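You operate a simulated robot arm through the tools that you are given. There is no shell and no other tool.

You are at the controls of a simulated two-armed robot. One attempt, no reset.

## Task
Wipe the clamped sample clean and move it to the green tray.
Fine: use the blue pad and put it back; all three clamps end open. Set down upright: blue pad. What is to be rubbed or washed off counts as gone when no trace of it is left.

The check looks at the end state, three seconds after you hand in, the way a careful person would. Anything else that was tipped, shoved, dropped, spilled or broken makes it a failure.

## Robot
Two 7-joint arms with fingered hands on one trunk that stands fixed in place. Base frame: the origin is at the foot of the trunk, x ahead of it, y to its left, z up. Units: m, degrees, N and s.
The left shoulder is at [0.07, 0.139, 1.083], the right one opposite. With the tool pointing down near the work surface each hand reaches from about 0.46 to 0.84 m from the base axis, measured 20 degrees to its own side. Payload 3.9 kg a hand.
The TCP of each hand is the grasp point between the finger pads, 0.029 m short of the fingertips. In the tool frame z runs along the fingers and y along their closing line. The gripper opens to 0.1 m; its body begins 0.034 m behind the TCP. The gripper is a hand of 5 fingers: y runs from the thumb to the fingers, the wrist lies at [-0.015, -0.105, -0.177] in the tool frame.
Orientation is that of the tool frame in the base frame, as a unit quaternion [w, x, y, z]. With the fingers straight down and the wrist toward the robot, the tool's x, y and z point along [0, 1, 0], [1, 0, 0] and [0, 0, -1] of the base frame.

## Interface
- The arms move only by the tool arm_command. It takes "left_motion", "right_motion" or both (then of equal length, played together; a hand with none holds still); each is a list that holds one entry, the list of rows, each a list of 6 numbers: the shift along the tool's x, y, z in m, then the turn, a rotation vector about the tool's x, y, z in degrees. In form: [[[x, y, z, ax, ay, az], ...]]. A call has 1 to 20 rows; each row shifts and turns the commanded pose from where the row before left it, along the tool's axes as they then stand. Each row takes 0.2 s and may step no farther than 0.05 m and 8.6 degrees from the row before; otherwise, the whole call is refused. Where a pose cannot be reached the arm comes as near as it can. A force on the tool above 90 N (or 10 N above the force at the start of the call, whichever is more), or a blocked arm, ends the call early, and 0.2 s more pass. In this call time passes only in rows, and 0.2 s behind the last. The reply holds the time, the measured pose of the TCP, the force on the tool along the base axes, the opening and the grip force, in the units named above and with some noise, with the torque about the TCP (base axes, N m) and any sound that the robot's microphone picked up.
- Cameras (640 x 400 px; columns grow to the right, rows downward): "scene" is now at [0.112, 0.0646, 1.4083]; the picture's right is [0.71, -0.71, 0.00], its down [-0.38, -0.38, -0.84] and it looks along [0.59, 0.60, -0.54] (base axes); focal length 214 px, centre (320, 200). "left" rides on the left gripper at [-0.065, -0.086, -0.121] in its tool frame; the picture's right is [-0.76, -0.31, 0.58], its down [0.59, -0.70, 0.40] and it looks along [0.28, 0.64, 0.71] (tool axes); focal length 247 px, centre (320, 200). "right" rides on the right gripper at [0.066, -0.086, -0.121] in its tool frame; the picture's right is [-0.76, 0.31, -0.58], its down [-0.59, -0.70, 0.40] and it looks along [-0.28, 0.64, 0.71] (tool axes); focal length 247 px, centre (320, 200). There is no depth. A picture from a camera that has moved, and an enlarged one, comes with that camera's place and axes in the base frame and with its lens.
- camera(camera): a new picture of that camera. It takes no simulated time.
- move_column(by): slides the trunk up (or, below 0, down) by that many m; the arms and the scene camera ride with it, the base frame stays. It gives what a move gives, with no picture.
- move_fingers(index, middle, ring, little, thumb_bend, thumb_turn, hand): sets how far each is bent, from 0 (flat) to 100 (curled in); at 30 the hand is open as for a grip, at 70 the pads meet at the TCP. One left out holds its place. A second passes; each finger stops where it meets its share of the squeeze, and holds until it gets a number again. It is the only way to open and close the hand. It gives what a move gives, with no picture; readings hold the bend of each and the force on index, middle, ring, little, thumb and palm. thumb_turn goes from beside the hand (0) to across from the fingers (100), as for a grip.
- turn_head(pan, tilt): turns the head with the scene camera to pan (to the left, within 86 degrees either way) and tilt (down, from -29 to 69), counted from straight ahead of the robot. It gives what a move gives.
- zoom(camera, box): a new picture of the part [left, top, right, bottom] of that camera's present view, enlarged. It takes no simulated time.
- hand_in(): hands the job in; it is judged then, once.

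Places have to be worked out from the pictures, the camera data and where the tool is seen. Open the grippers and draw the arms clear of the work before you hand the job in, unless the task says otherwise.

The tools are called after "Call:" by a JSON object that holds its "api" and its "payload". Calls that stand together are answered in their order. arm_command: Moves the arms, as the interface text tells. Its arguments: {"type":"object","properties":{"left_motion":{"type":"array"},"right_motion":{"type":"array"}},"required":[]} The other tools are called the same way: move_column (by) moves the trunk up or down; move_fingers (index, middle, ring, little, thumb_bend, thumb_turn, hand) moves the fingers one by one; turn_head (pan, tilt) turns the head that bears the scene camera; camera (camera) takes a picture; zoom (camera, box) takes an enlarged picture of a part of a camera's view; hand_in () hands the job in.

At the start:

```text
clock: 0.0
left_tool_pos: [0.3029, 0.5167, 1.2444]
left_tcp_rot: [-0.001, 0.465, 0.885, 0.001]
left_contact_force: [0.1, 0.1, 0.1]
left_torque: [0.0, -0.04, 0.0]
left_finger_gap: 0.0997
left_grasp_force: 0.1
left_shape: jaw
left_bend: [30.0, 30.0, 30.0, 30.0, 30.0, 98.0]
left_finger forces: [0.0, 0.1, 0.0, 0.0, 0.1, 0.1]
right_tool_pos: [0.3507, 0.1018, 1.2991]
right_tcp_rot: [0.0, 0.465, 0.885, 0.0]
right_contact_force: [0.0, -0.6, -0.8]
right_torque: [0.01, 0.0, 0.02]
right_finger_gap: 0.0998
right_grasp_force: 0.0
right_shape: jaw
right_bend: [30.0, 30.0, 30.0, 30.0, 30.0, 98.0]
right_finger forces: [0.0, 0.0, 0.0, 0.0, 0.0, 0.0]
trunk travel left (down, up): [-0.725, 0.115]
head pan, tilt (commanded): [45.1, 32.6]
```

scene: 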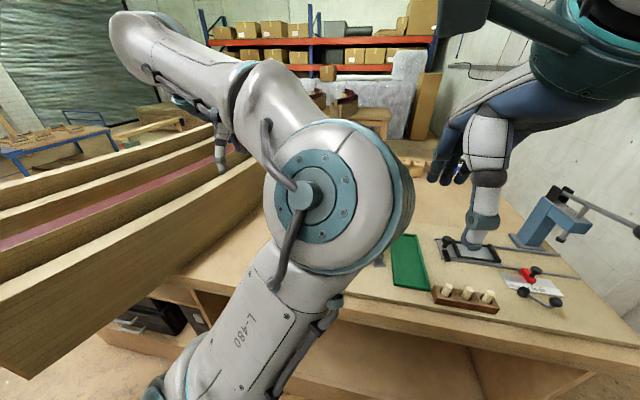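
right: 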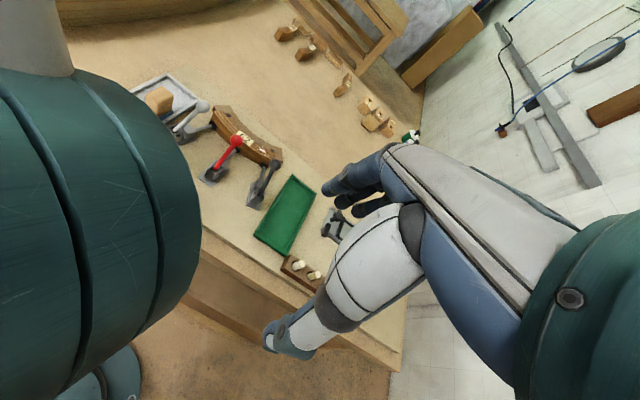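
left: 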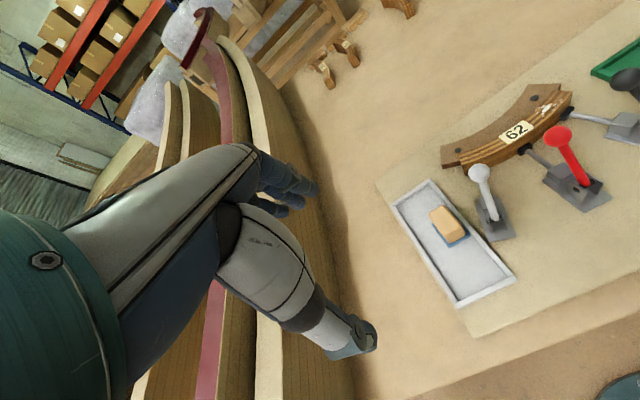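

The left camera shows a tray with a blue pad (with wooden back), a curved wooden sample marked "62" held by three toggle clamps (white, red, black handles). I'll first turn the head to get a better view of the workspace.

Call:
{"api": "turn_head", "payload": {"pan": 20, "tilt": 50}}

Call:
{"api": "camera", "payload": {"camera": "left"}}

Call:
{"api": "camera", "payload": {"camera": "right"}}

```text
clock: 0.9
left_tool_pos: [0.3033, 0.5164, 1.2443]
left_tcp_rot: [0.001, 0.464, 0.886, 0.001]
left_contact_force: [-0.5, -0.4, -0.8]
left_torque: [0.02, 0.0, -0.01]
left_finger_gap: 0.0999
left_grasp_force: 0.0
left_shape: jaw
left_bend: [30.0, 30.0, 30.0, 30.0, 30.0, 98.0]
left_finger forces: [0.0, 0.0, 0.1, 0.0, 0.0, 0.0]
right_tool_pos: [0.3516, 0.1003, 1.2994]
right_tcp_rot: [-0.001, 0.465, 0.886, 0.001]
right_contact_force: [1.0, -1.1, 0.3]
right_torque: [-0.01, 0.0, 0.0]
right_finger_gap: 0.0999
right_grasp_force: 0.1
right_shape: jaw
right_bend: [30.0, 30.0, 30.0, 30.0, 30.0, 98.0]
right_finger forces: [0.0, 0.1, 0.0, 0.0, 0.0, 0.1]
trunk travel left (down, up): [-0.725, 0.115]
head pan, tilt (commanded): [20.0, 50.0]
```

```text
taken
camera left: at [0.2686, 0.4148, 1.3659], right [0.18, -0.8, -0.58], down [-0.91, 0.09, -0.4], along [0.37, 0.6, -0.71], focal length 247 px, centre (320, 200)
```

left: 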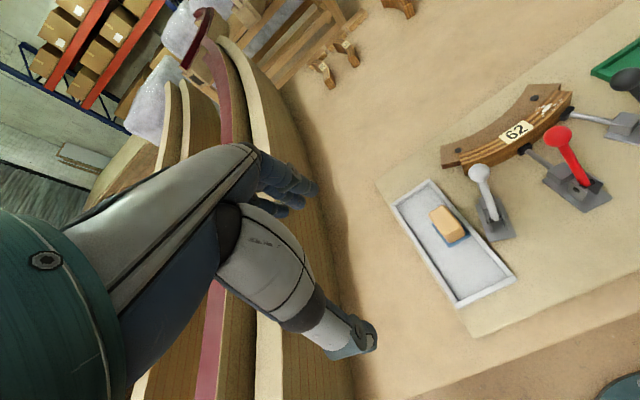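

```text
taken
camera right: at [0.244, 0.1055, 1.4218], right [0.68, -0.45, 0.58], down [-0.25, -0.88, -0.4], along [0.69, 0.13, -0.71], focal length 247 px, centre (320, 200)
```

right: 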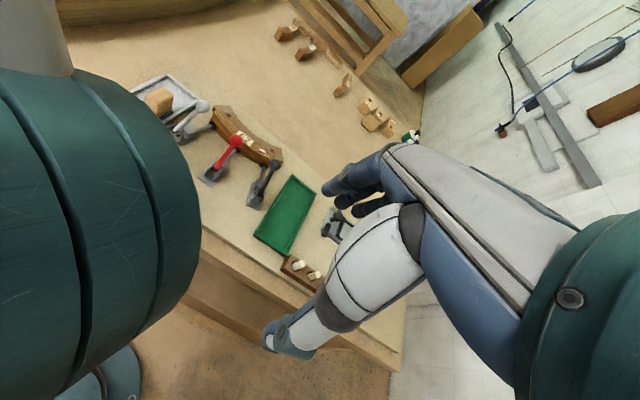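

Now I look at the scene camera with its new pan and tilt.

Call:
{"api": "camera", "payload": {"camera": "scene"}}

```text
taken
camera scene: at [0.1213, 0.0279, 1.3829], right [0.34, -0.94, 0.0], down [-0.72, -0.26, -0.64], along [0.6, 0.22, -0.77], focal length 214 px, centre (320, 200)
```

scene: 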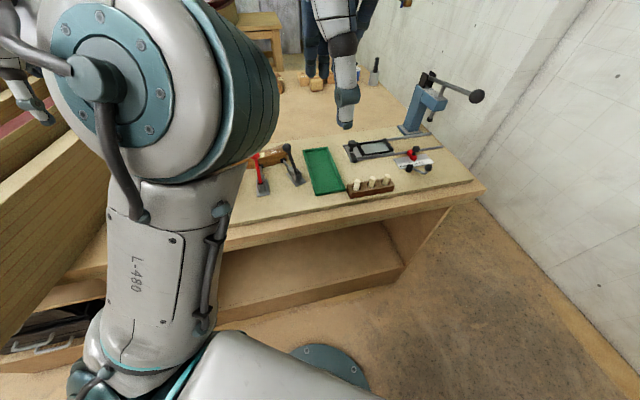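

The left arm blocks the scene view. I zoom in on the sample, clamps, and pad from the left camera, and the right camera's view.

Call:
{"api": "zoom", "payload": {"camera": "left", "box": [380, 60, 640, 320]}}

Call:
{"api": "zoom", "payload": {"camera": "right", "box": [120, 60, 340, 280]}}

Call:
{"api": "zoom", "payload": {"camera": "scene", "box": [220, 60, 500, 240]}}

```text
1.54 times, centred on (510, 190) of left
camera zoom: at [0.2686, 0.4148, 1.3659], right [0.18, -0.8, -0.58], down [-0.91, 0.09, -0.4], along [0.37, 0.6, -0.71], focal length 380 px, centre (28, 215)
```

zoom: 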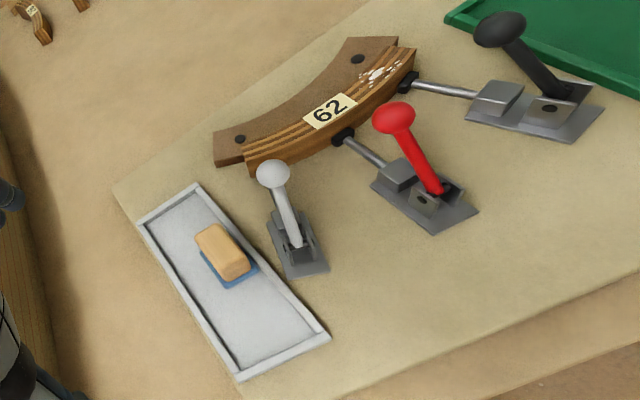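

```text
1.82 times, centred on (230, 170) of right
camera zoom: at [0.244, 0.1055, 1.4218], right [0.68, -0.45, 0.58], down [-0.25, -0.88, -0.4], along [0.69, 0.13, -0.71], focal length 449 px, centre (484, 254)
```

zoom: 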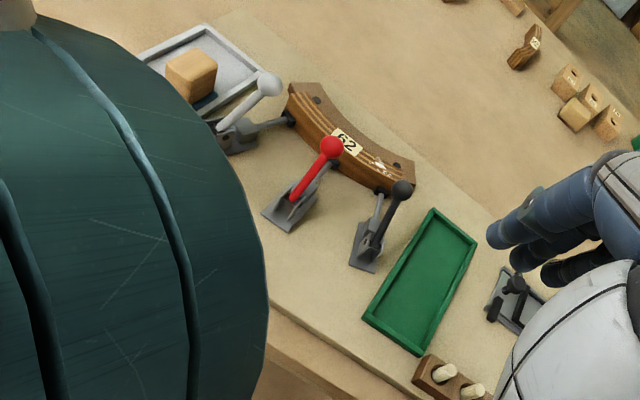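

```text
2.22 times, centred on (360, 150) of scene
camera zoom: at [0.1213, 0.0279, 1.3829], right [0.34, -0.94, 0.0], down [-0.72, -0.26, -0.64], along [0.6, 0.22, -0.77], focal length 477 px, centre (231, 311)
```

zoom: 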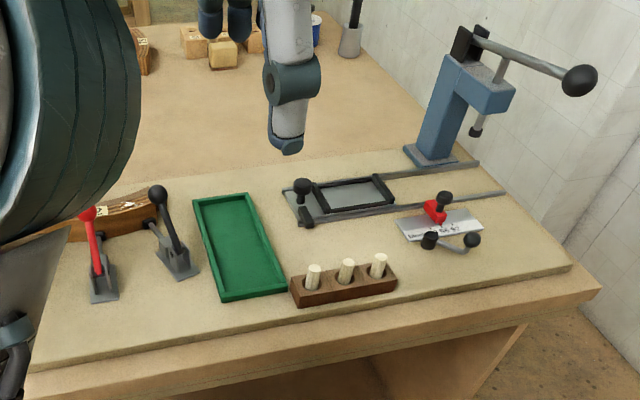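

Triangulating the two hand cameras puts the label of the sample near (0.55, 0.39, 0.97), the pad near (0.41, 0.48, 0.98) and the green tray near (0.58, 0.19). I zoom tighter on the sample and clamps.

Call:
{"api": "zoom", "payload": {"camera": "left", "box": [440, 70, 640, 195]}}

Call:
{"api": "zoom", "payload": {"camera": "left", "box": [380, 150, 540, 250]}}

Call:
{"api": "zoom", "payload": {"camera": "right", "box": [170, 90, 298, 170]}}

Call:
{"api": "zoom", "payload": {"camera": "right", "box": [190, 130, 318, 210]}}

```text
3.20 times, centred on (540, 132) of left
camera zoom: at [0.2686, 0.4148, 1.3659], right [0.18, -0.8, -0.58], down [-0.91, 0.09, -0.4], along [0.37, 0.6, -0.71], focal length 790 px, centre (-384, 416)
```

zoom: 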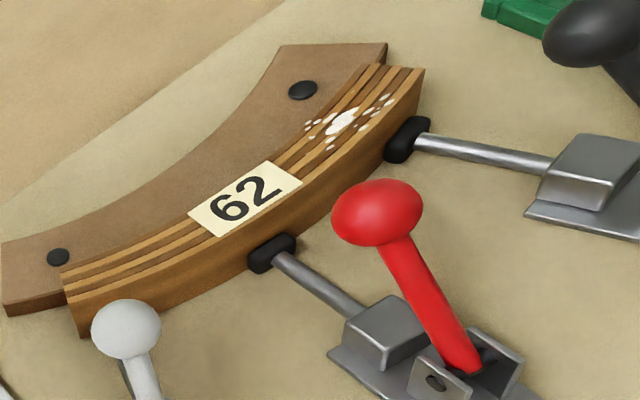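

```text
4.00 times, centred on (460, 200) of left
camera zoom: at [0.2686, 0.4148, 1.3659], right [0.18, -0.8, -0.58], down [-0.91, 0.09, -0.4], along [0.37, 0.6, -0.71], focal length 988 px, centre (-240, 200)
```

zoom: 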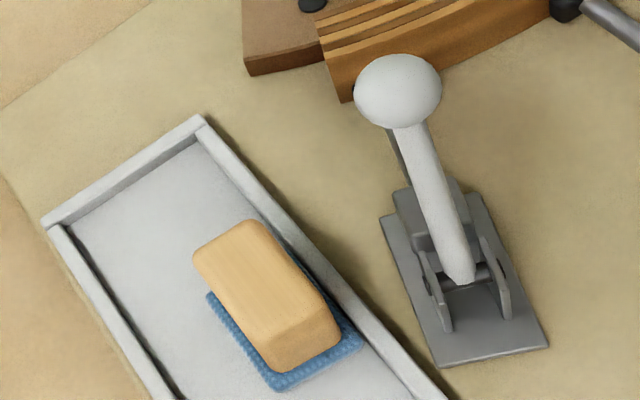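

```text
5.00 times, centred on (234, 130) of right
camera zoom: at [0.244, 0.1055, 1.4218], right [0.68, -0.45, 0.58], down [-0.25, -0.88, -0.4], along [0.69, 0.13, -0.71], focal length 1235 px, centre (750, 550)
```

zoom: 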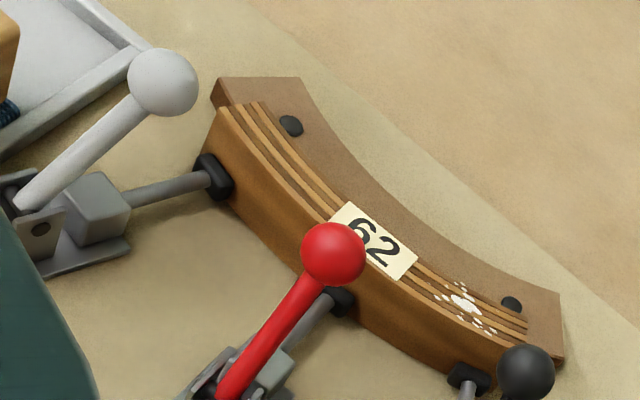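

```text
5.00 times, centred on (254, 170) of right
camera zoom: at [0.244, 0.1055, 1.4218], right [0.68, -0.45, 0.58], down [-0.25, -0.88, -0.4], along [0.69, 0.13, -0.71], focal length 1235 px, centre (650, 350)
```

zoom: 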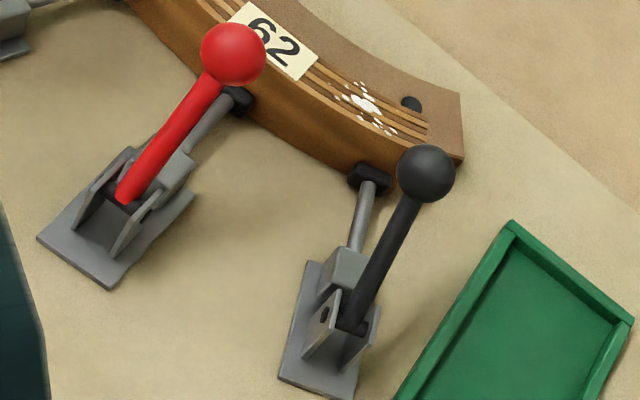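

The stain sits on the sample's top near (0.585, 0.351, 0.968); the three clamp balls stand at about z 1.015, leaning towards the sample (closed). First I move the right arm out of the way to the right, keeping its height.

Call:
{"api": "arm_command", "payload": {"right_motion": [[[-0.037, -0.0256, 0, 0, 0, 0], [-0.037, -0.0256, 0, 0, 0, 0], [-0.037, -0.0256, 0, 0, 0, 0], [-0.037, -0.0256, 0, 0, 0, 0], [-0.037, -0.0256, 0, 0, 0, 0], [-0.037, -0.0256, 0, 0, 0, 0], [-0.037, -0.0256, 0, 0, 0, 0], [-0.037, -0.0256, 0, 0, 0, 0]]]}}

```text
clock: 2.7
left_tool_pos: [0.3027, 0.5175, 1.2451]
left_tcp_rot: [0.0, 0.465, 0.885, 0.0]
left_contact_force: [0.7, -0.2, -0.9]
left_torque: [-0.02, 0.02, -0.01]
left_finger_gap: 0.0999
left_grasp_force: 0.1
left_shape: jaw
left_bend: [30.0, 30.0, 30.0, 30.0, 30.0, 98.0]
left_finger forces: [0.0, 0.0, 0.0, 0.1, 0.0, 0.0]
right_tool_pos: [0.3502, 0.0457, 1.299]
right_tcp_rot: [0.0, 0.465, 0.886, 0.0]
right_contact_force: [0.5, -0.1, 0.4]
right_torque: [-0.01, -0.01, -0.02]
right_finger_gap: 0.0997
right_grasp_force: 0.0
right_shape: jaw
right_bend: [30.0, 30.0, 30.0, 30.0, 30.0, 98.0]
right_finger forces: [0.0, 0.1, 0.1, 0.0, 0.1, 0.0]
right hand out of reach, approached as far as the arm can: row 2, 3, 4, 5, 6, 7, 8
trunk travel left (down, up): [-0.725, 0.115]
head pan, tilt (commanded): [20.0, 50.0]
```

The right arm only got to y≈0.046. I look at the scene to see the arm's configuration before choosing another way.

Call:
{"api": "turn_head", "payload": {"pan": -20, "tilt": 40}}

Call:
{"api": "camera", "payload": {"camera": "scene"}}

Call:
{"api": "camera", "payload": {"camera": "right"}}

```text
clock: 3.8
left_tool_pos: [0.3032, 0.5162, 1.245]
left_tcp_rot: [0.001, 0.465, 0.885, 0.001]
left_contact_force: [0.3, -0.4, 0.0]
left_torque: [0.03, -0.01, 0.01]
left_finger_gap: 0.0996
left_grasp_force: 0.0
left_shape: jaw
left_bend: [30.0, 30.0, 30.0, 30.0, 30.0, 98.0]
left_finger forces: [0.1, 0.0, 0.1, 0.0, 0.0, 0.0]
right_tool_pos: [0.3506, 0.0463, 1.2995]
right_tcp_rot: [-0.001, 0.464, 0.886, 0.0]
right_contact_force: [0.0, -0.2, 0.6]
right_torque: [0.01, 0.0, -0.01]
right_finger_gap: 0.0995
right_grasp_force: 0.0
right_shape: jaw
right_bend: [30.0, 30.0, 30.0, 30.0, 30.0, 98.0]
right_finger forces: [0.1, 0.0, 0.0, 0.0, 0.0, 0.1]
trunk travel left (down, up): [-0.725, 0.115]
head pan, tilt (commanded): [-20.0, 40.0]
```

```text
taken
camera scene: at [0.1289, -0.0275, 1.397], right [-0.34, -0.94, 0.0], down [-0.6, 0.22, -0.77], along [0.72, -0.26, -0.64], focal length 214 px, centre (320, 200)
```

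scene: 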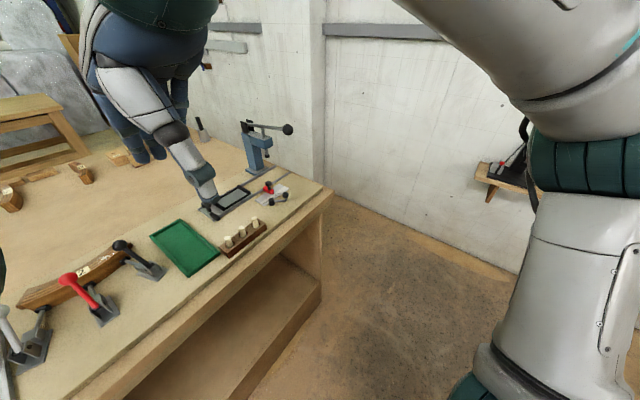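

```text
taken
camera right: at [0.2431, 0.0501, 1.4215], right [0.68, -0.45, 0.58], down [-0.25, -0.88, -0.4], along [0.69, 0.13, -0.71], focal length 247 px, centre (320, 200)
```

right: 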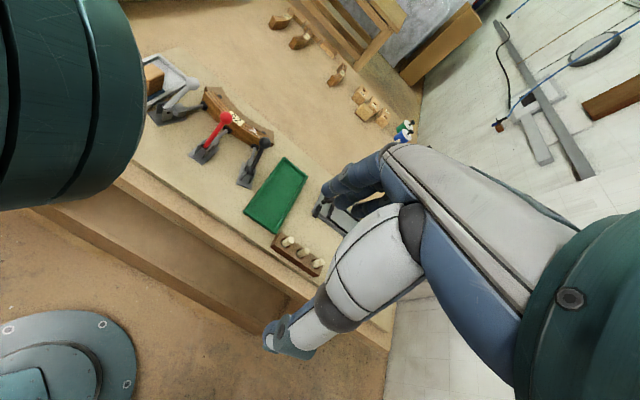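

The scene view with pan −20 now shows the work. The right hand's yaw probably limits it, so I turn the right hand in place toward its own side before moving it right.

Call:
{"api": "arm_command", "payload": {"right_motion": [[[0, 0, 0, 0, 0, 8.5], [0, 0, 0, 0, 0, 8.5], [0, 0, 0, 0, 0, 8.5], [0, 0, 0, 0, 0, 8.5], [0, 0, 0, 0, 0, 8.5], [0, 0, 0, 0, 0, 8.5], [0, 0, 0, 0, 0, 8.5], [0, 0, 0, 0, 0, 8.5]]]}}

```text
clock: 5.6
left_tool_pos: [0.302, 0.5185, 1.245]
left_tcp_rot: [0.0, 0.465, 0.885, 0.0]
left_contact_force: [-0.3, -0.1, 0.3]
left_torque: [0.0, -0.01, -0.03]
left_finger_gap: 0.0998
left_grasp_force: 0.0
left_shape: jaw
left_bend: [30.0, 30.0, 30.0, 30.0, 30.0, 98.0]
left_finger forces: [0.1, 0.1, 0.0, 0.0, 0.0, 0.1]
right_tool_pos: [0.3495, 0.0459, 1.2974]
right_tcp_rot: [0.0, 0.881, 0.473, -0.001]
right_contact_force: [0.0, 0.1, 0.0]
right_torque: [-0.05, -0.01, 0.01]
right_finger_gap: 0.1
right_grasp_force: 0.0
right_shape: jaw
right_bend: [30.0, 30.0, 30.0, 30.0, 30.0, 98.0]
right_finger forces: [0.1, 0.0, 0.0, 0.0, 0.0, 0.0]
trunk travel left (down, up): [-0.725, 0.115]
head pan, tilt (commanded): [-20.0, 40.0]
```

The right hand turned fine. Now I move it to the right by about 0.36 m.

Call:
{"api": "arm_command", "payload": {"right_motion": [[[-0.0375, 0.0249, 0, 0, 0, 0], [-0.0375, 0.0249, 0, 0, 0, 0], [-0.0375, 0.0249, 0, 0, 0, 0], [-0.0375, 0.0249, 0, 0, 0, 0], [-0.0375, 0.0249, 0, 0, 0, 0], [-0.0375, 0.0249, 0, 0, 0, 0], [-0.0375, 0.0249, 0, 0, 0, 0], [-0.0375, 0.0249, 0, 0, 0, 0]]]}}

Call:
{"api": "turn_head", "payload": {"pan": 30, "tilt": 50}}

Call:
{"api": "camera", "payload": {"camera": "scene"}}

Call:
{"api": "camera", "payload": {"camera": "right"}}

```text
clock: 7.4
left_tool_pos: [0.3024, 0.5154, 1.2456]
left_tcp_rot: [-0.001, 0.466, 0.885, 0.0]
left_contact_force: [0.3, -0.7, -1.1]
left_torque: [0.0, 0.0, 0.01]
left_finger_gap: 0.0997
left_grasp_force: 0.1
left_shape: jaw
left_bend: [30.0, 30.0, 30.0, 30.0, 30.0, 98.0]
left_finger forces: [0.0, 0.0, 0.0, 0.0, 0.1, 0.0]
right_tool_pos: [0.3882, -0.2805, 1.2631]
right_tcp_rot: [-0.001, 0.881, 0.474, 0.001]
right_contact_force: [-0.4, -1.3, 0.1]
right_torque: [0.01, 0.0, 0.03]
right_finger_gap: 0.1
right_grasp_force: 0.0
right_shape: jaw
right_bend: [30.0, 30.0, 30.0, 30.0, 30.0, 98.0]
right_finger forces: [0.0, 0.1, 0.0, 0.1, 0.1, 0.0]
right hand out of reach, approached as far as the arm can: row 6, 7, 8
trunk travel left (down, up): [-0.725, 0.115]
head pan, tilt (commanded): [-20.0, 40.0]
```

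```text
clock: 8.5
left_tool_pos: [0.3023, 0.5186, 1.245]
left_tcp_rot: [-0.001, 0.465, 0.885, 0.001]
left_contact_force: [-0.1, -0.3, -0.1]
left_torque: [-0.02, 0.01, 0.02]
left_finger_gap: 0.0999
left_grasp_force: 0.1
left_shape: jaw
left_bend: [30.0, 30.0, 30.0, 30.0, 30.0, 98.0]
left_finger forces: [0.0, 0.0, 0.0, 0.0, 0.1, 0.0]
right_tool_pos: [0.3882, -0.2797, 1.2641]
right_tcp_rot: [0.0, 0.88, 0.475, 0.0]
right_contact_force: [0.1, 0.3, 0.0]
right_torque: [0.03, 0.0, 0.02]
right_finger_gap: 0.0999
right_grasp_force: 0.0
right_shape: jaw
right_bend: [30.0, 30.0, 30.0, 30.0, 30.0, 98.0]
right_finger forces: [0.1, 0.0, 0.0, 0.0, 0.0, 0.0]
trunk travel left (down, up): [-0.725, 0.115]
head pan, tilt (commanded): [30.0, 50.0]
```

```text
taken
camera scene: at [0.1157, 0.0399, 1.3828], right [0.5, -0.87, 0.0], down [-0.66, -0.38, -0.64], along [0.56, 0.32, -0.77], focal length 214 px, centre (320, 200)
```

scene: 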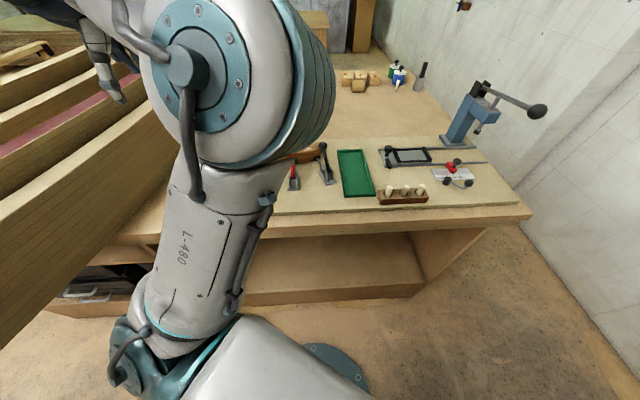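

```text
taken
camera right: at [0.3527, -0.1784, 1.387], right [-0.16, -0.8, 0.58], down [-0.91, -0.1, -0.4], along [0.38, -0.59, -0.71], focal length 247 px, centre (320, 200)
```

right: 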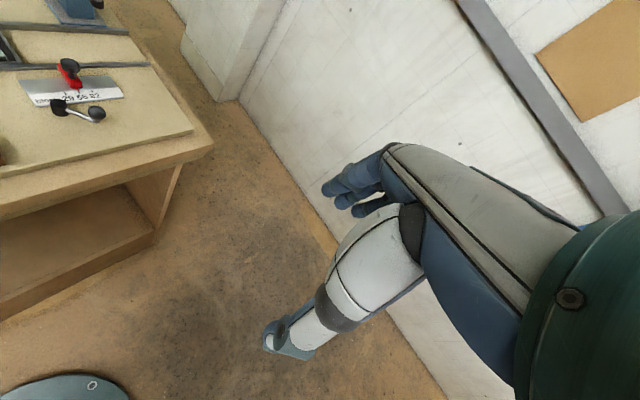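

The right arm is now clear of the work. I bring the left hand (same orientation) to about (0.42, 0.33, 1.17) so its camera looks over the sample and clamps.

Call:
{"api": "arm_command", "payload": {"left_motion": [[[-0.0441, -0.0019, 0.015, 0, 0, 0], [-0.0441, -0.0019, 0.015, 0, 0, 0], [-0.0441, -0.0019, 0.015, 0, 0, 0], [-0.0441, -0.0019, 0.015, 0, 0, 0], [-0.0441, -0.0019, 0.015, 0, 0, 0]]]}}

Call:
{"api": "camera", "payload": {"camera": "left"}}

Call:
{"api": "camera", "payload": {"camera": "scene"}}

```text
clock: 9.7
left_tool_pos: [0.4002, 0.3684, 1.1664]
left_tcp_rot: [0.0, 0.465, 0.885, 0.001]
left_contact_force: [-0.3, -0.7, 0.3]
left_torque: [0.0, 0.0, -0.01]
left_finger_gap: 0.0998
left_grasp_force: 0.1
left_shape: jaw
left_bend: [30.0, 30.0, 30.0, 30.0, 30.0, 98.0]
left_finger forces: [0.0, 0.0, 0.0, 0.0, 0.1, 0.0]
left hand out of reach, approached as far as the arm can: row 4, 5
right_tool_pos: [0.3877, -0.2783, 1.2647]
right_tcp_rot: [0.001, 0.88, 0.474, -0.001]
right_contact_force: [-0.5, 0.6, -0.5]
right_torque: [0.01, 0.01, 0.0]
right_finger_gap: 0.0997
right_grasp_force: 0.0
right_shape: jaw
right_bend: [30.0, 30.0, 30.0, 30.0, 30.0, 98.0]
right_finger forces: [0.1, 0.1, 0.0, 0.0, 0.1, 0.1]
trunk travel left (down, up): [-0.725, 0.115]
head pan, tilt (commanded): [30.0, 50.0]
```

```text
taken
camera left: at [0.3661, 0.2669, 1.2868], right [0.18, -0.8, -0.58], down [-0.91, 0.09, -0.4], along [0.37, 0.6, -0.71], focal length 247 px, centre (320, 200)
```

left: 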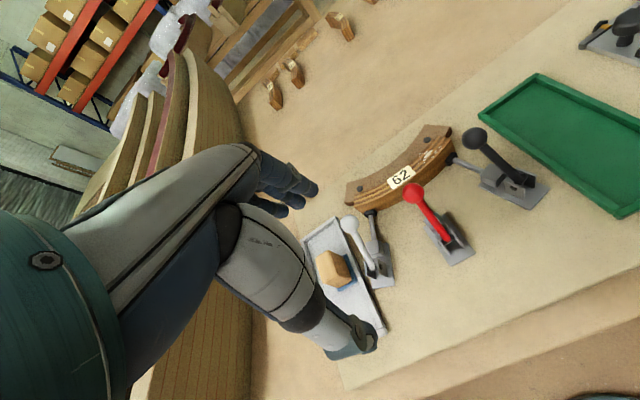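

```text
taken
camera scene: at [0.1153, 0.0408, 1.3829], right [0.5, -0.87, 0.0], down [-0.66, -0.38, -0.64], along [0.56, 0.32, -0.77], focal length 214 px, centre (320, 200)
```

scene: 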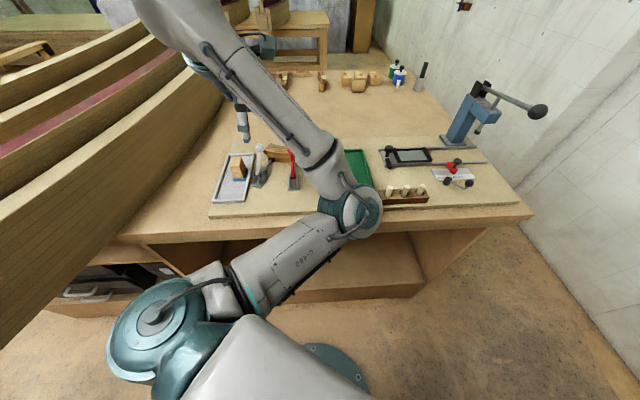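

The left arm is at a limit at this height, with its elbow inward. I raise the trunk a bit so the hands approach the bench from higher up.

Call:
{"api": "move_column", "payload": {"by": 0.1}}

Call:
{"api": "arm_command", "payload": {"left_motion": [[[-0.02, 0.02, 0.04, 0, 0, 0], [-0.02, 0.02, 0.04, 0, 0, 0]]]}}

Call:
{"api": "camera", "payload": {"camera": "scene"}}

Call:
{"api": "camera", "payload": {"camera": "left"}}

```text
clock: 11.1
left_tool_pos: [0.4014, 0.3691, 1.2662]
left_tcp_rot: [-0.001, 0.465, 0.885, 0.001]
left_contact_force: [0.1, -0.3, -0.3]
left_torque: [-0.01, -0.04, -0.03]
left_finger_gap: 0.0997
left_grasp_force: 0.0
left_shape: jaw
left_bend: [30.0, 30.0, 30.0, 30.0, 30.0, 98.0]
left_finger forces: [0.0, 0.0, 0.0, 0.0, 0.1, 0.0]
right_tool_pos: [0.3883, -0.2789, 1.3639]
right_tcp_rot: [-0.001, 0.88, 0.475, -0.001]
right_contact_force: [0.7, -0.2, 0.0]
right_torque: [-0.02, 0.01, 0.03]
right_finger_gap: 0.0999
right_grasp_force: 0.0
right_shape: jaw
right_bend: [30.0, 30.0, 30.0, 30.0, 30.0, 98.0]
right_finger forces: [0.0, 0.1, 0.0, 0.0, 0.0, 0.0]
trunk travel left (down, up): [-0.825, 0.015]
head pan, tilt (commanded): [30.0, 50.0]
```

```text
clock: 11.7
left_tool_pos: [0.4508, 0.3696, 1.1875]
left_tcp_rot: [0.0, 0.465, 0.885, 0.001]
left_contact_force: [1.0, 0.2, -0.4]
left_torque: [0.02, 0.02, 0.02]
left_finger_gap: 0.0999
left_grasp_force: 0.1
left_shape: jaw
left_bend: [30.0, 30.0, 30.0, 30.0, 30.0, 98.0]
left_finger forces: [0.1, 0.1, 0.0, 0.1, 0.0, 0.0]
left hand out of reach, approached as far as the arm can: row 1
right_tool_pos: [0.3895, -0.2795, 1.3637]
right_tcp_rot: [-0.001, 0.881, 0.473, 0.0]
right_contact_force: [-0.1, 0.6, 0.5]
right_torque: [0.0, -0.01, 0.0]
right_finger_gap: 0.0998
right_grasp_force: 0.0
right_shape: jaw
right_bend: [30.0, 30.0, 30.0, 30.0, 30.0, 98.0]
right_finger forces: [0.0, 0.0, 0.1, 0.1, 0.1, 0.1]
trunk travel left (down, up): [-0.825, 0.015]
head pan, tilt (commanded): [30.0, 50.0]
```

```text
taken
camera scene: at [0.1167, 0.0395, 1.4828], right [0.5, -0.87, 0.0], down [-0.66, -0.38, -0.64], along [0.56, 0.32, -0.77], focal length 214 px, centre (320, 200)
```

scene: 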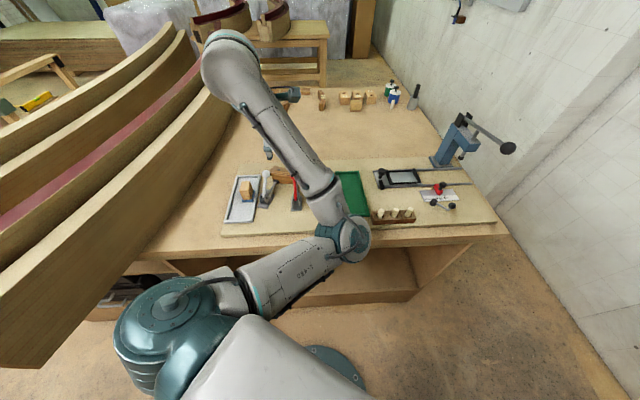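

```text
taken
camera left: at [0.4169, 0.2679, 1.309], right [0.18, -0.8, -0.58], down [-0.91, 0.09, -0.4], along [0.37, 0.6, -0.71], focal length 247 px, centre (320, 200)
```

left: 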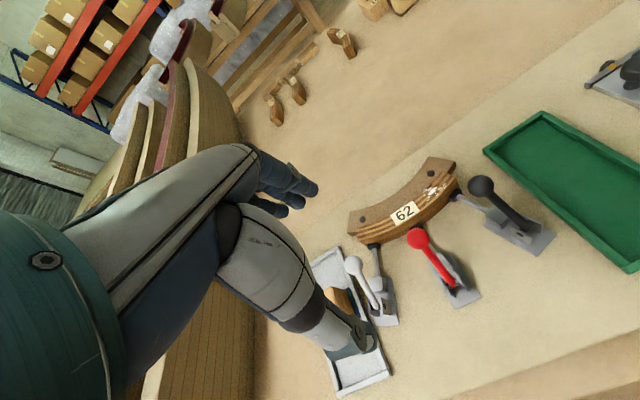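

The left camera has a good view now. I zoom into both images for detail on the arm's layout and the clamps.

Call:
{"api": "zoom", "payload": {"camera": "left", "box": [320, 140, 560, 290]}}

Call:
{"api": "zoom", "payload": {"camera": "left", "box": [290, 220, 450, 400]}}

Call:
{"api": "zoom", "payload": {"camera": "scene", "box": [180, 30, 400, 290]}}

```text
2.67 times, centred on (440, 215) of left
camera zoom: at [0.4169, 0.2679, 1.309], right [0.18, -0.8, -0.58], down [-0.91, 0.09, -0.4], along [0.37, 0.6, -0.71], focal length 659 px, centre (0, 160)
```

zoom: 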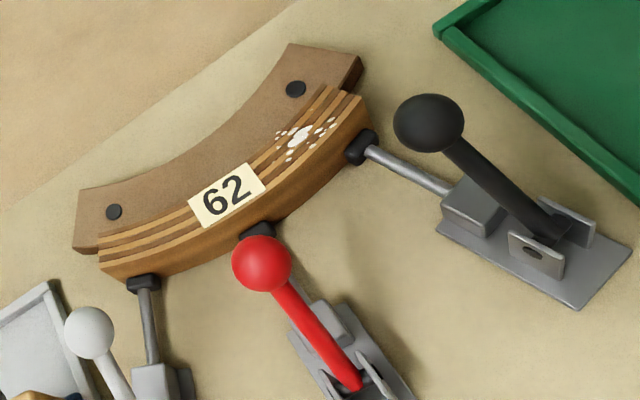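

```text
2.22 times, centred on (370, 310) of left
camera zoom: at [0.4169, 0.2679, 1.309], right [0.18, -0.8, -0.58], down [-0.91, 0.09, -0.4], along [0.37, 0.6, -0.71], focal length 549 px, centre (209, -44)
```

zoom: 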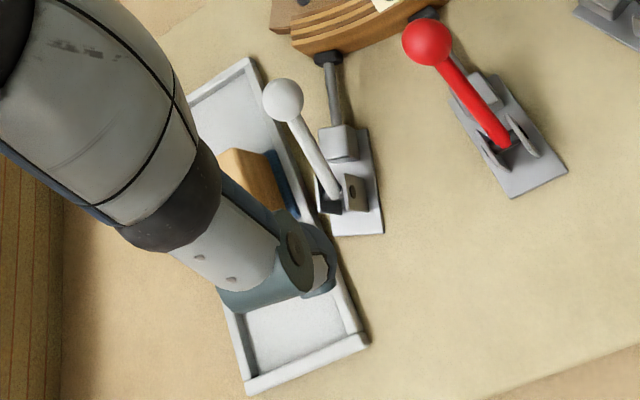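

```text
1.54 times, centred on (290, 160) of scene
camera zoom: at [0.1167, 0.0395, 1.4828], right [0.5, -0.87, 0.0], down [-0.66, -0.38, -0.64], along [0.56, 0.32, -0.77], focal length 330 px, centre (366, 262)
```

zoom: 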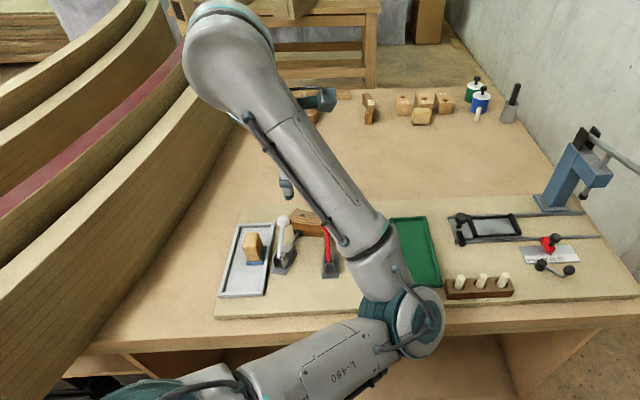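

I want a clean view of the pad, so I shift the left hand back toward (0.34, 0.40, 1.09), still well above everything.

Call:
{"api": "arm_command", "payload": {"left_motion": [[[0.0218, -0.0184, 0.0244, 0, 0, 0], [0.0218, -0.0184, 0.0244, 0, 0, 0], [0.0218, -0.0184, 0.0244, 0, 0, 0], [0.0218, -0.0184, 0.0244, 0, 0, 0]]]}}

Call:
{"api": "camera", "payload": {"camera": "scene"}}

Call:
{"api": "camera", "payload": {"camera": "left"}}

```text
clock: 12.7
left_tool_pos: [0.3495, 0.4092, 1.096]
left_tcp_rot: [-0.001, 0.465, 0.885, 0.0]
left_contact_force: [0.0, 0.7, 0.4]
left_torque: [-0.01, 0.01, -0.01]
left_finger_gap: 0.0996
left_grasp_force: 0.1
left_shape: jaw
left_bend: [30.0, 30.0, 30.0, 30.0, 30.0, 98.0]
left_finger forces: [0.1, 0.0, 0.0, 0.0, 0.0, 0.0]
left hand out of reach, approached as far as the arm can: row 4
right_tool_pos: [0.3884, -0.2787, 1.3652]
right_tcp_rot: [0.0, 0.881, 0.473, -0.001]
right_contact_force: [-0.2, 0.7, 0.0]
right_torque: [0.0, 0.01, -0.02]
right_finger_gap: 0.0996
right_grasp_force: 0.1
right_shape: jaw
right_bend: [30.0, 30.0, 30.0, 30.0, 30.0, 98.0]
right_finger forces: [0.1, 0.0, 0.0, 0.0, 0.1, 0.0]
trunk travel left (down, up): [-0.825, 0.015]
head pan, tilt (commanded): [30.0, 50.0]
```

```text
taken
camera scene: at [0.1156, 0.041, 1.4828], right [0.5, -0.87, 0.0], down [-0.66, -0.38, -0.64], along [0.56, 0.32, -0.77], focal length 214 px, centre (320, 200)
```

scene: 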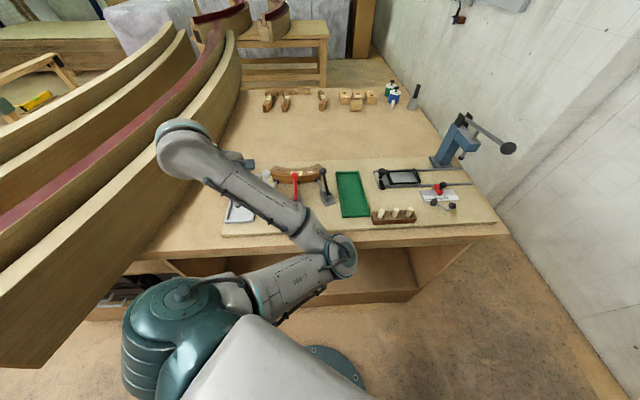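

```text
taken
camera left: at [0.3146, 0.3071, 1.2164], right [0.18, -0.8, -0.58], down [-0.91, 0.09, -0.4], along [0.37, 0.6, -0.71], focal length 247 px, centre (320, 200)
```

left: 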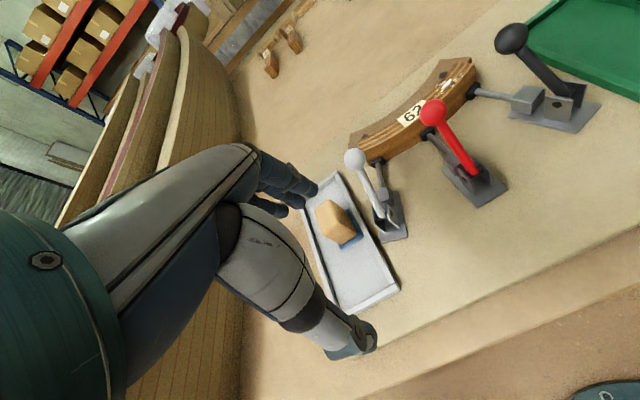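

Good view of the pad in its tray. I zoom into it and into the clamps.

Call:
{"api": "zoom", "payload": {"camera": "left", "box": [280, 160, 420, 320]}}

Call:
{"api": "zoom", "payload": {"camera": "left", "box": [330, 50, 530, 175]}}

Call:
{"api": "zoom", "payload": {"camera": "left", "box": [420, 20, 620, 220]}}

```text
2.50 times, centred on (350, 240) of left
camera zoom: at [0.3146, 0.3071, 1.2164], right [0.18, -0.8, -0.58], down [-0.91, 0.09, -0.4], along [0.37, 0.6, -0.71], focal length 617 px, centre (245, 100)
```

zoom: 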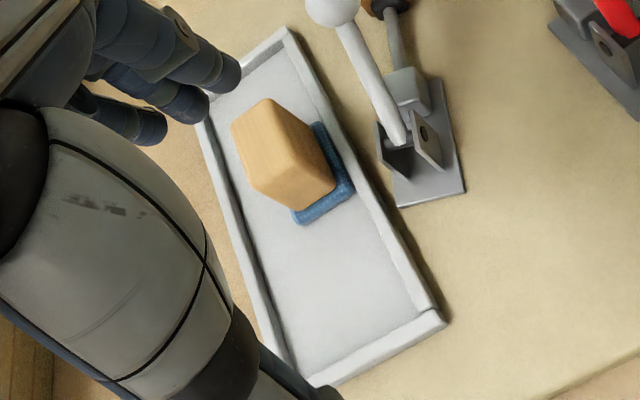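

```text
3.20 times, centred on (430, 112) of left
camera zoom: at [0.3146, 0.3071, 1.2164], right [0.18, -0.8, -0.58], down [-0.91, 0.09, -0.4], along [0.37, 0.6, -0.71], focal length 790 px, centre (-32, 480)
```

zoom: 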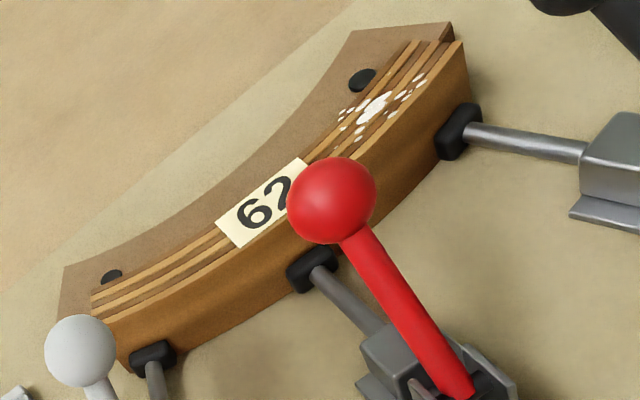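

```text
2.00 times, centred on (520, 120) of left
camera zoom: at [0.3146, 0.3071, 1.2164], right [0.18, -0.8, -0.58], down [-0.91, 0.09, -0.4], along [0.37, 0.6, -0.71], focal length 494 px, centre (-80, 360)
```

zoom: 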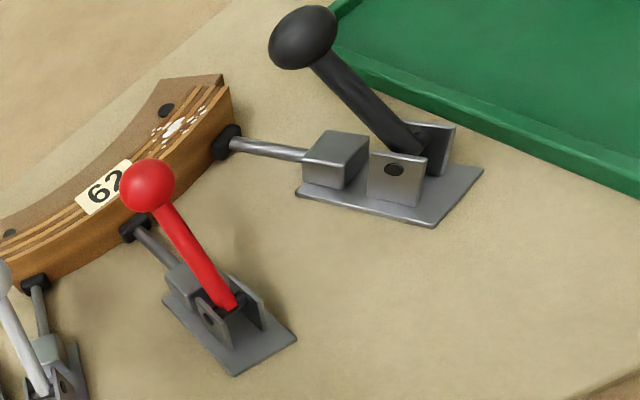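

The block on the blue pad measures about 0.05×0.027 m, long axis heading ~31°, centre near (0.407, 0.487), top at z≈0.98; bench mat z≈0.92, sample top ≈0.968, backing top ≈0.952. I move the open left hand above the block at z≈1.07 and check.

Call:
{"api": "arm_command", "payload": {"left_motion": [[[0.0104, 0.0305, 0.0087, 0, 0, 0.8], [0.0104, 0.0305, 0.0087, 0, 0, 0.8], [0.0104, 0.0305, 0.0087, 0, 0, 0.8]]]}}

Call:
{"api": "camera", "payload": {"camera": "left"}}

Call:
{"api": "camera", "payload": {"camera": "scene"}}

```text
clock: 13.5
left_tool_pos: [0.4076, 0.484, 1.0685]
left_tcp_rot: [0.0, 0.483, 0.876, 0.001]
left_contact_force: [0.6, 0.9, 0.0]
left_torque: [0.0, -0.02, -0.01]
left_finger_gap: 0.1
left_grasp_force: 0.0
left_shape: jaw
left_bend: [30.0, 30.0, 30.0, 30.0, 30.0, 98.0]
left_finger forces: [0.0, 0.0, 0.0, 0.0, 0.1, 0.0]
right_tool_pos: [0.3895, -0.2802, 1.3649]
right_tcp_rot: [-0.001, 0.881, 0.474, 0.0]
right_contact_force: [0.5, -0.6, -0.8]
right_torque: [-0.01, -0.01, -0.02]
right_finger_gap: 0.0999
right_grasp_force: 0.0
right_shape: jaw
right_bend: [30.0, 30.0, 30.0, 30.0, 30.0, 98.0]
right_finger forces: [0.0, 0.0, 0.1, 0.0, 0.1, 0.1]
trunk travel left (down, up): [-0.825, 0.015]
head pan, tilt (commanded): [30.0, 50.0]
```

```text
taken
camera left: at [0.3702, 0.3828, 1.1885], right [0.14, -0.8, -0.58], down [-0.91, 0.12, -0.4], along [0.39, 0.58, -0.71], focal length 247 px, centre (320, 200)
```

left: 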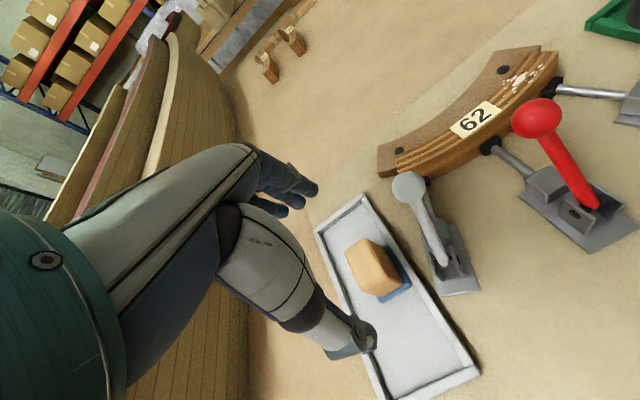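

```text
taken
camera scene: at [0.1162, 0.04, 1.4828], right [0.5, -0.87, 0.0], down [-0.66, -0.38, -0.64], along [0.56, 0.32, -0.77], focal length 214 px, centre (320, 200)
```

scene: 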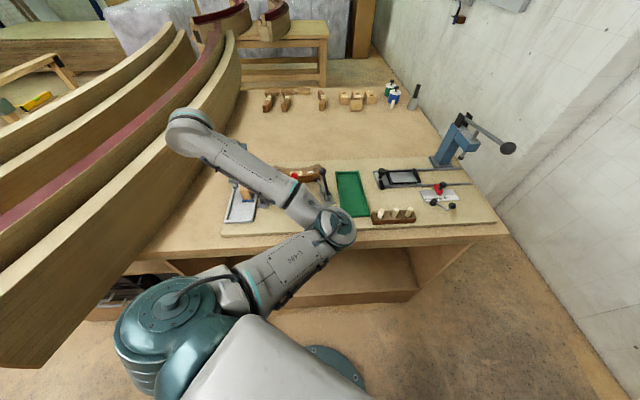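

The block top projects right where the TCP's downward line falls, so alignment is good. I zoom in to read the block's dimensions before descending.

Call:
{"api": "zoom", "payload": {"camera": "left", "box": [310, 190, 470, 350]}}

Call:
{"api": "zoom", "payload": {"camera": "scene", "box": [200, 150, 360, 250]}}

```text
2.50 times, centred on (390, 270) of left
camera zoom: at [0.3702, 0.3828, 1.1885], right [0.14, -0.8, -0.58], down [-0.91, 0.12, -0.4], along [0.39, 0.58, -0.71], focal length 617 px, centre (145, 25)
```

zoom: 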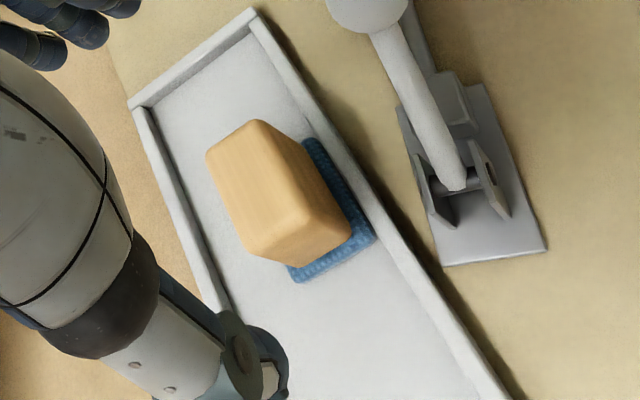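

```text
4.00 times, centred on (280, 200) of scene
camera zoom: at [0.1162, 0.04, 1.4828], right [0.5, -0.87, 0.0], down [-0.66, -0.38, -0.64], along [0.56, 0.32, -0.77], focal length 858 px, centre (480, 200)
```

zoom: 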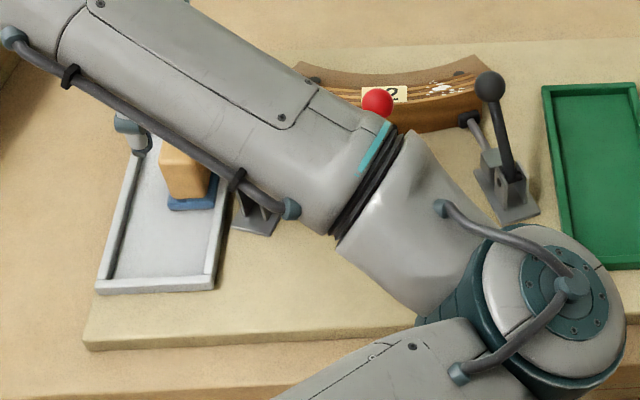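

Block top centre computes to (0.413, 0.489), ~0.042×0.026 m. I shift +6 mm along the tool y and descend to TCP z≈0.974, so the fingertips stop above the tray rim.

Call:
{"api": "arm_command", "payload": {"left_motion": [[[0.0, 0.004, 0.024, 0, 0, 0], [0, 0.003, 0.024, 0, 0, 0], [0, 0, 0.024, 0, 0, 0], [0, 0, 0.022, 0, 0, 0]]]}}

Call:
{"api": "camera", "payload": {"camera": "left"}}

Call:
{"api": "camera", "payload": {"camera": "scene"}}

```text
clock: 14.5
left_tool_pos: [0.4134, 0.487, 0.9749]
left_tcp_rot: [-0.001, 0.484, 0.875, 0.001]
left_contact_force: [0.1, -0.2, 0.3]
left_torque: [-0.01, 0.0, -0.01]
left_finger_gap: 0.0999
left_grasp_force: 0.0
left_shape: jaw
left_bend: [30.0, 30.0, 30.0, 30.0, 30.0, 98.0]
left_finger forces: [0.0, 0.0, 0.0, 0.0, 0.1, 0.1]
right_tool_pos: [0.3874, -0.28, 1.3639]
right_tcp_rot: [-0.001, 0.881, 0.473, -0.001]
right_contact_force: [-0.1, 0.2, 0.0]
right_torque: [0.01, -0.01, 0.0]
right_finger_gap: 0.0997
right_grasp_force: 0.1
right_shape: jaw
right_bend: [30.0, 30.0, 30.0, 30.0, 30.0, 98.0]
right_finger forces: [0.0, 0.0, 0.1, 0.0, 0.1, 0.0]
trunk travel left (down, up): [-0.825, 0.015]
head pan, tilt (commanded): [30.0, 50.0]
```

```text
taken
camera left: at [0.3753, 0.3868, 1.0962], right [0.14, -0.8, -0.58], down [-0.91, 0.12, -0.4], along [0.39, 0.58, -0.71], focal length 247 px, centre (320, 200)
```

left: 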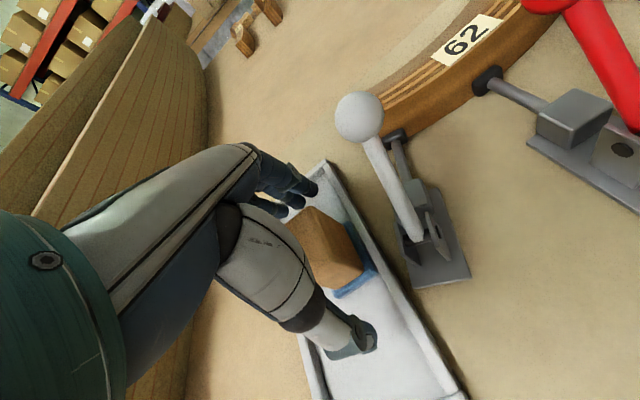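

```text
taken
camera scene: at [0.1159, 0.0402, 1.4829], right [0.5, -0.87, 0.0], down [-0.66, -0.38, -0.64], along [0.56, 0.32, -0.77], focal length 214 px, centre (320, 200)
```

scene: 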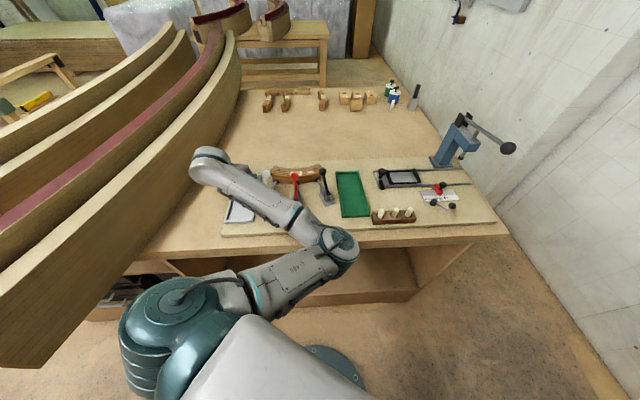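

The hand is down with no contact. I zoom in to check the thumb and fingers straddle the block.

Call:
{"api": "zoom", "payload": {"camera": "left", "box": [220, 130, 420, 380]}}

Call:
{"api": "zoom", "payload": {"camera": "scene", "box": [180, 140, 360, 260]}}

```text
1.60 times, centred on (320, 255) of left
camera zoom: at [0.3753, 0.3868, 1.0962], right [0.14, -0.8, -0.58], down [-0.91, 0.12, -0.4], along [0.39, 0.58, -0.71], focal length 395 px, centre (320, 112)
```

zoom: 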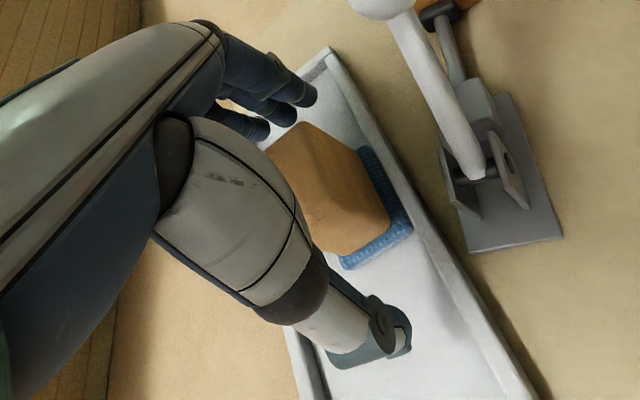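

```text
3.33 times, centred on (270, 200) of scene
camera zoom: at [0.1159, 0.0402, 1.4829], right [0.5, -0.87, 0.0], down [-0.66, -0.38, -0.64], along [0.56, 0.32, -0.77], focal length 715 px, centre (487, 200)
```

zoom: 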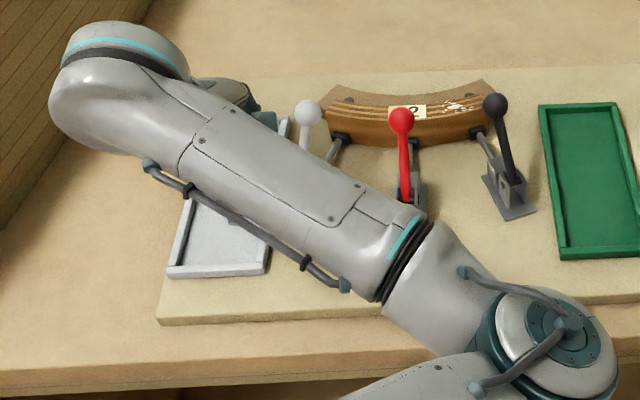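

The block is centred between thumb and fingers. I close all fingers and thumb moderately and read the forces.

Call:
{"api": "move_fingers", "payload": {"hand": "left", "index": 60, "middle": 60, "ring": 60, "little": 60, "thumb_bend": 60}}

Call:
{"api": "zoom", "payload": {"camera": "left", "box": [220, 130, 420, 380]}}

```text
clock: 15.5
left_tool_pos: [0.414, 0.4878, 0.9766]
left_tcp_rot: [0.0, 0.483, 0.875, 0.001]
left_contact_force: [0.4, 0.9, 1.9]
left_torque: [-0.03, 0.0, 0.0]
left_finger_gap: 0.0422
left_grasp_force: 7.6
left_shape: fingers
left_bend: [56.0, 57.0, 60.0, 60.0, 54.0, 97.0]
left_finger forces: [4.8, 2.9, 0.0, 0.1, 6.2, 0.0]
right_tool_pos: [0.3876, -0.2793, 1.3643]
right_tcp_rot: [-0.001, 0.881, 0.474, 0.001]
right_contact_force: [0.0, 0.1, -0.2]
right_torque: [0.03, 0.01, -0.03]
right_finger_gap: 0.1
right_grasp_force: 0.1
right_shape: jaw
right_bend: [30.0, 30.0, 30.0, 30.0, 30.0, 98.0]
right_finger forces: [0.0, 0.1, 0.0, 0.0, 0.0, 0.1]
trunk travel left (down, up): [-0.825, 0.015]
head pan, tilt (commanded): [30.0, 50.0]
```

```text
1.60 times, centred on (320, 255) of left
camera zoom: at [0.3751, 0.3866, 1.0967], right [0.14, -0.8, -0.58], down [-0.91, 0.12, -0.4], along [0.39, 0.58, -0.71], focal length 395 px, centre (320, 112)
```

zoom: 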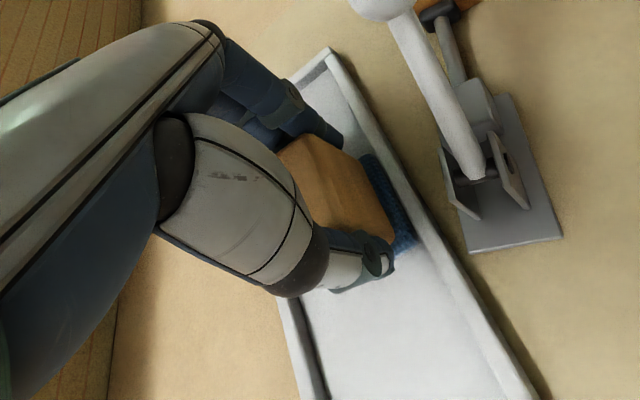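

Index and middle (with the thumb) hold the block, gap 0.042. I tighten those for a firm rubbing grip.

Call:
{"api": "move_fingers", "payload": {"hand": "left", "index": 75, "middle": 75, "ring": 50, "little": 50, "thumb_bend": 75}}

```text
clock: 16.5
left_tool_pos: [0.4138, 0.4883, 0.9749]
left_tcp_rot: [0.0, 0.482, 0.876, 0.0]
left_contact_force: [0.9, 1.0, 0.1]
left_torque: [-0.01, 0.02, -0.04]
left_finger_gap: 0.0409
left_grasp_force: 18.1
left_shape: fingers
left_bend: [59.0, 62.0, 50.0, 50.0, 55.0, 96.0]
left_finger forces: [10.3, 8.5, 0.0, 0.0, 18.0, 0.1]
right_tool_pos: [0.3888, -0.2787, 1.3634]
right_tcp_rot: [0.0, 0.88, 0.475, -0.001]
right_contact_force: [0.9, -0.1, 0.1]
right_torque: [-0.02, -0.02, 0.01]
right_finger_gap: 0.0998
right_grasp_force: 0.0
right_shape: jaw
right_bend: [30.0, 30.0, 30.0, 30.0, 30.0, 98.0]
right_finger forces: [0.1, 0.1, 0.1, 0.1, 0.0, 0.0]
trunk travel left (down, up): [-0.825, 0.015]
head pan, tilt (commanded): [30.0, 50.0]
```

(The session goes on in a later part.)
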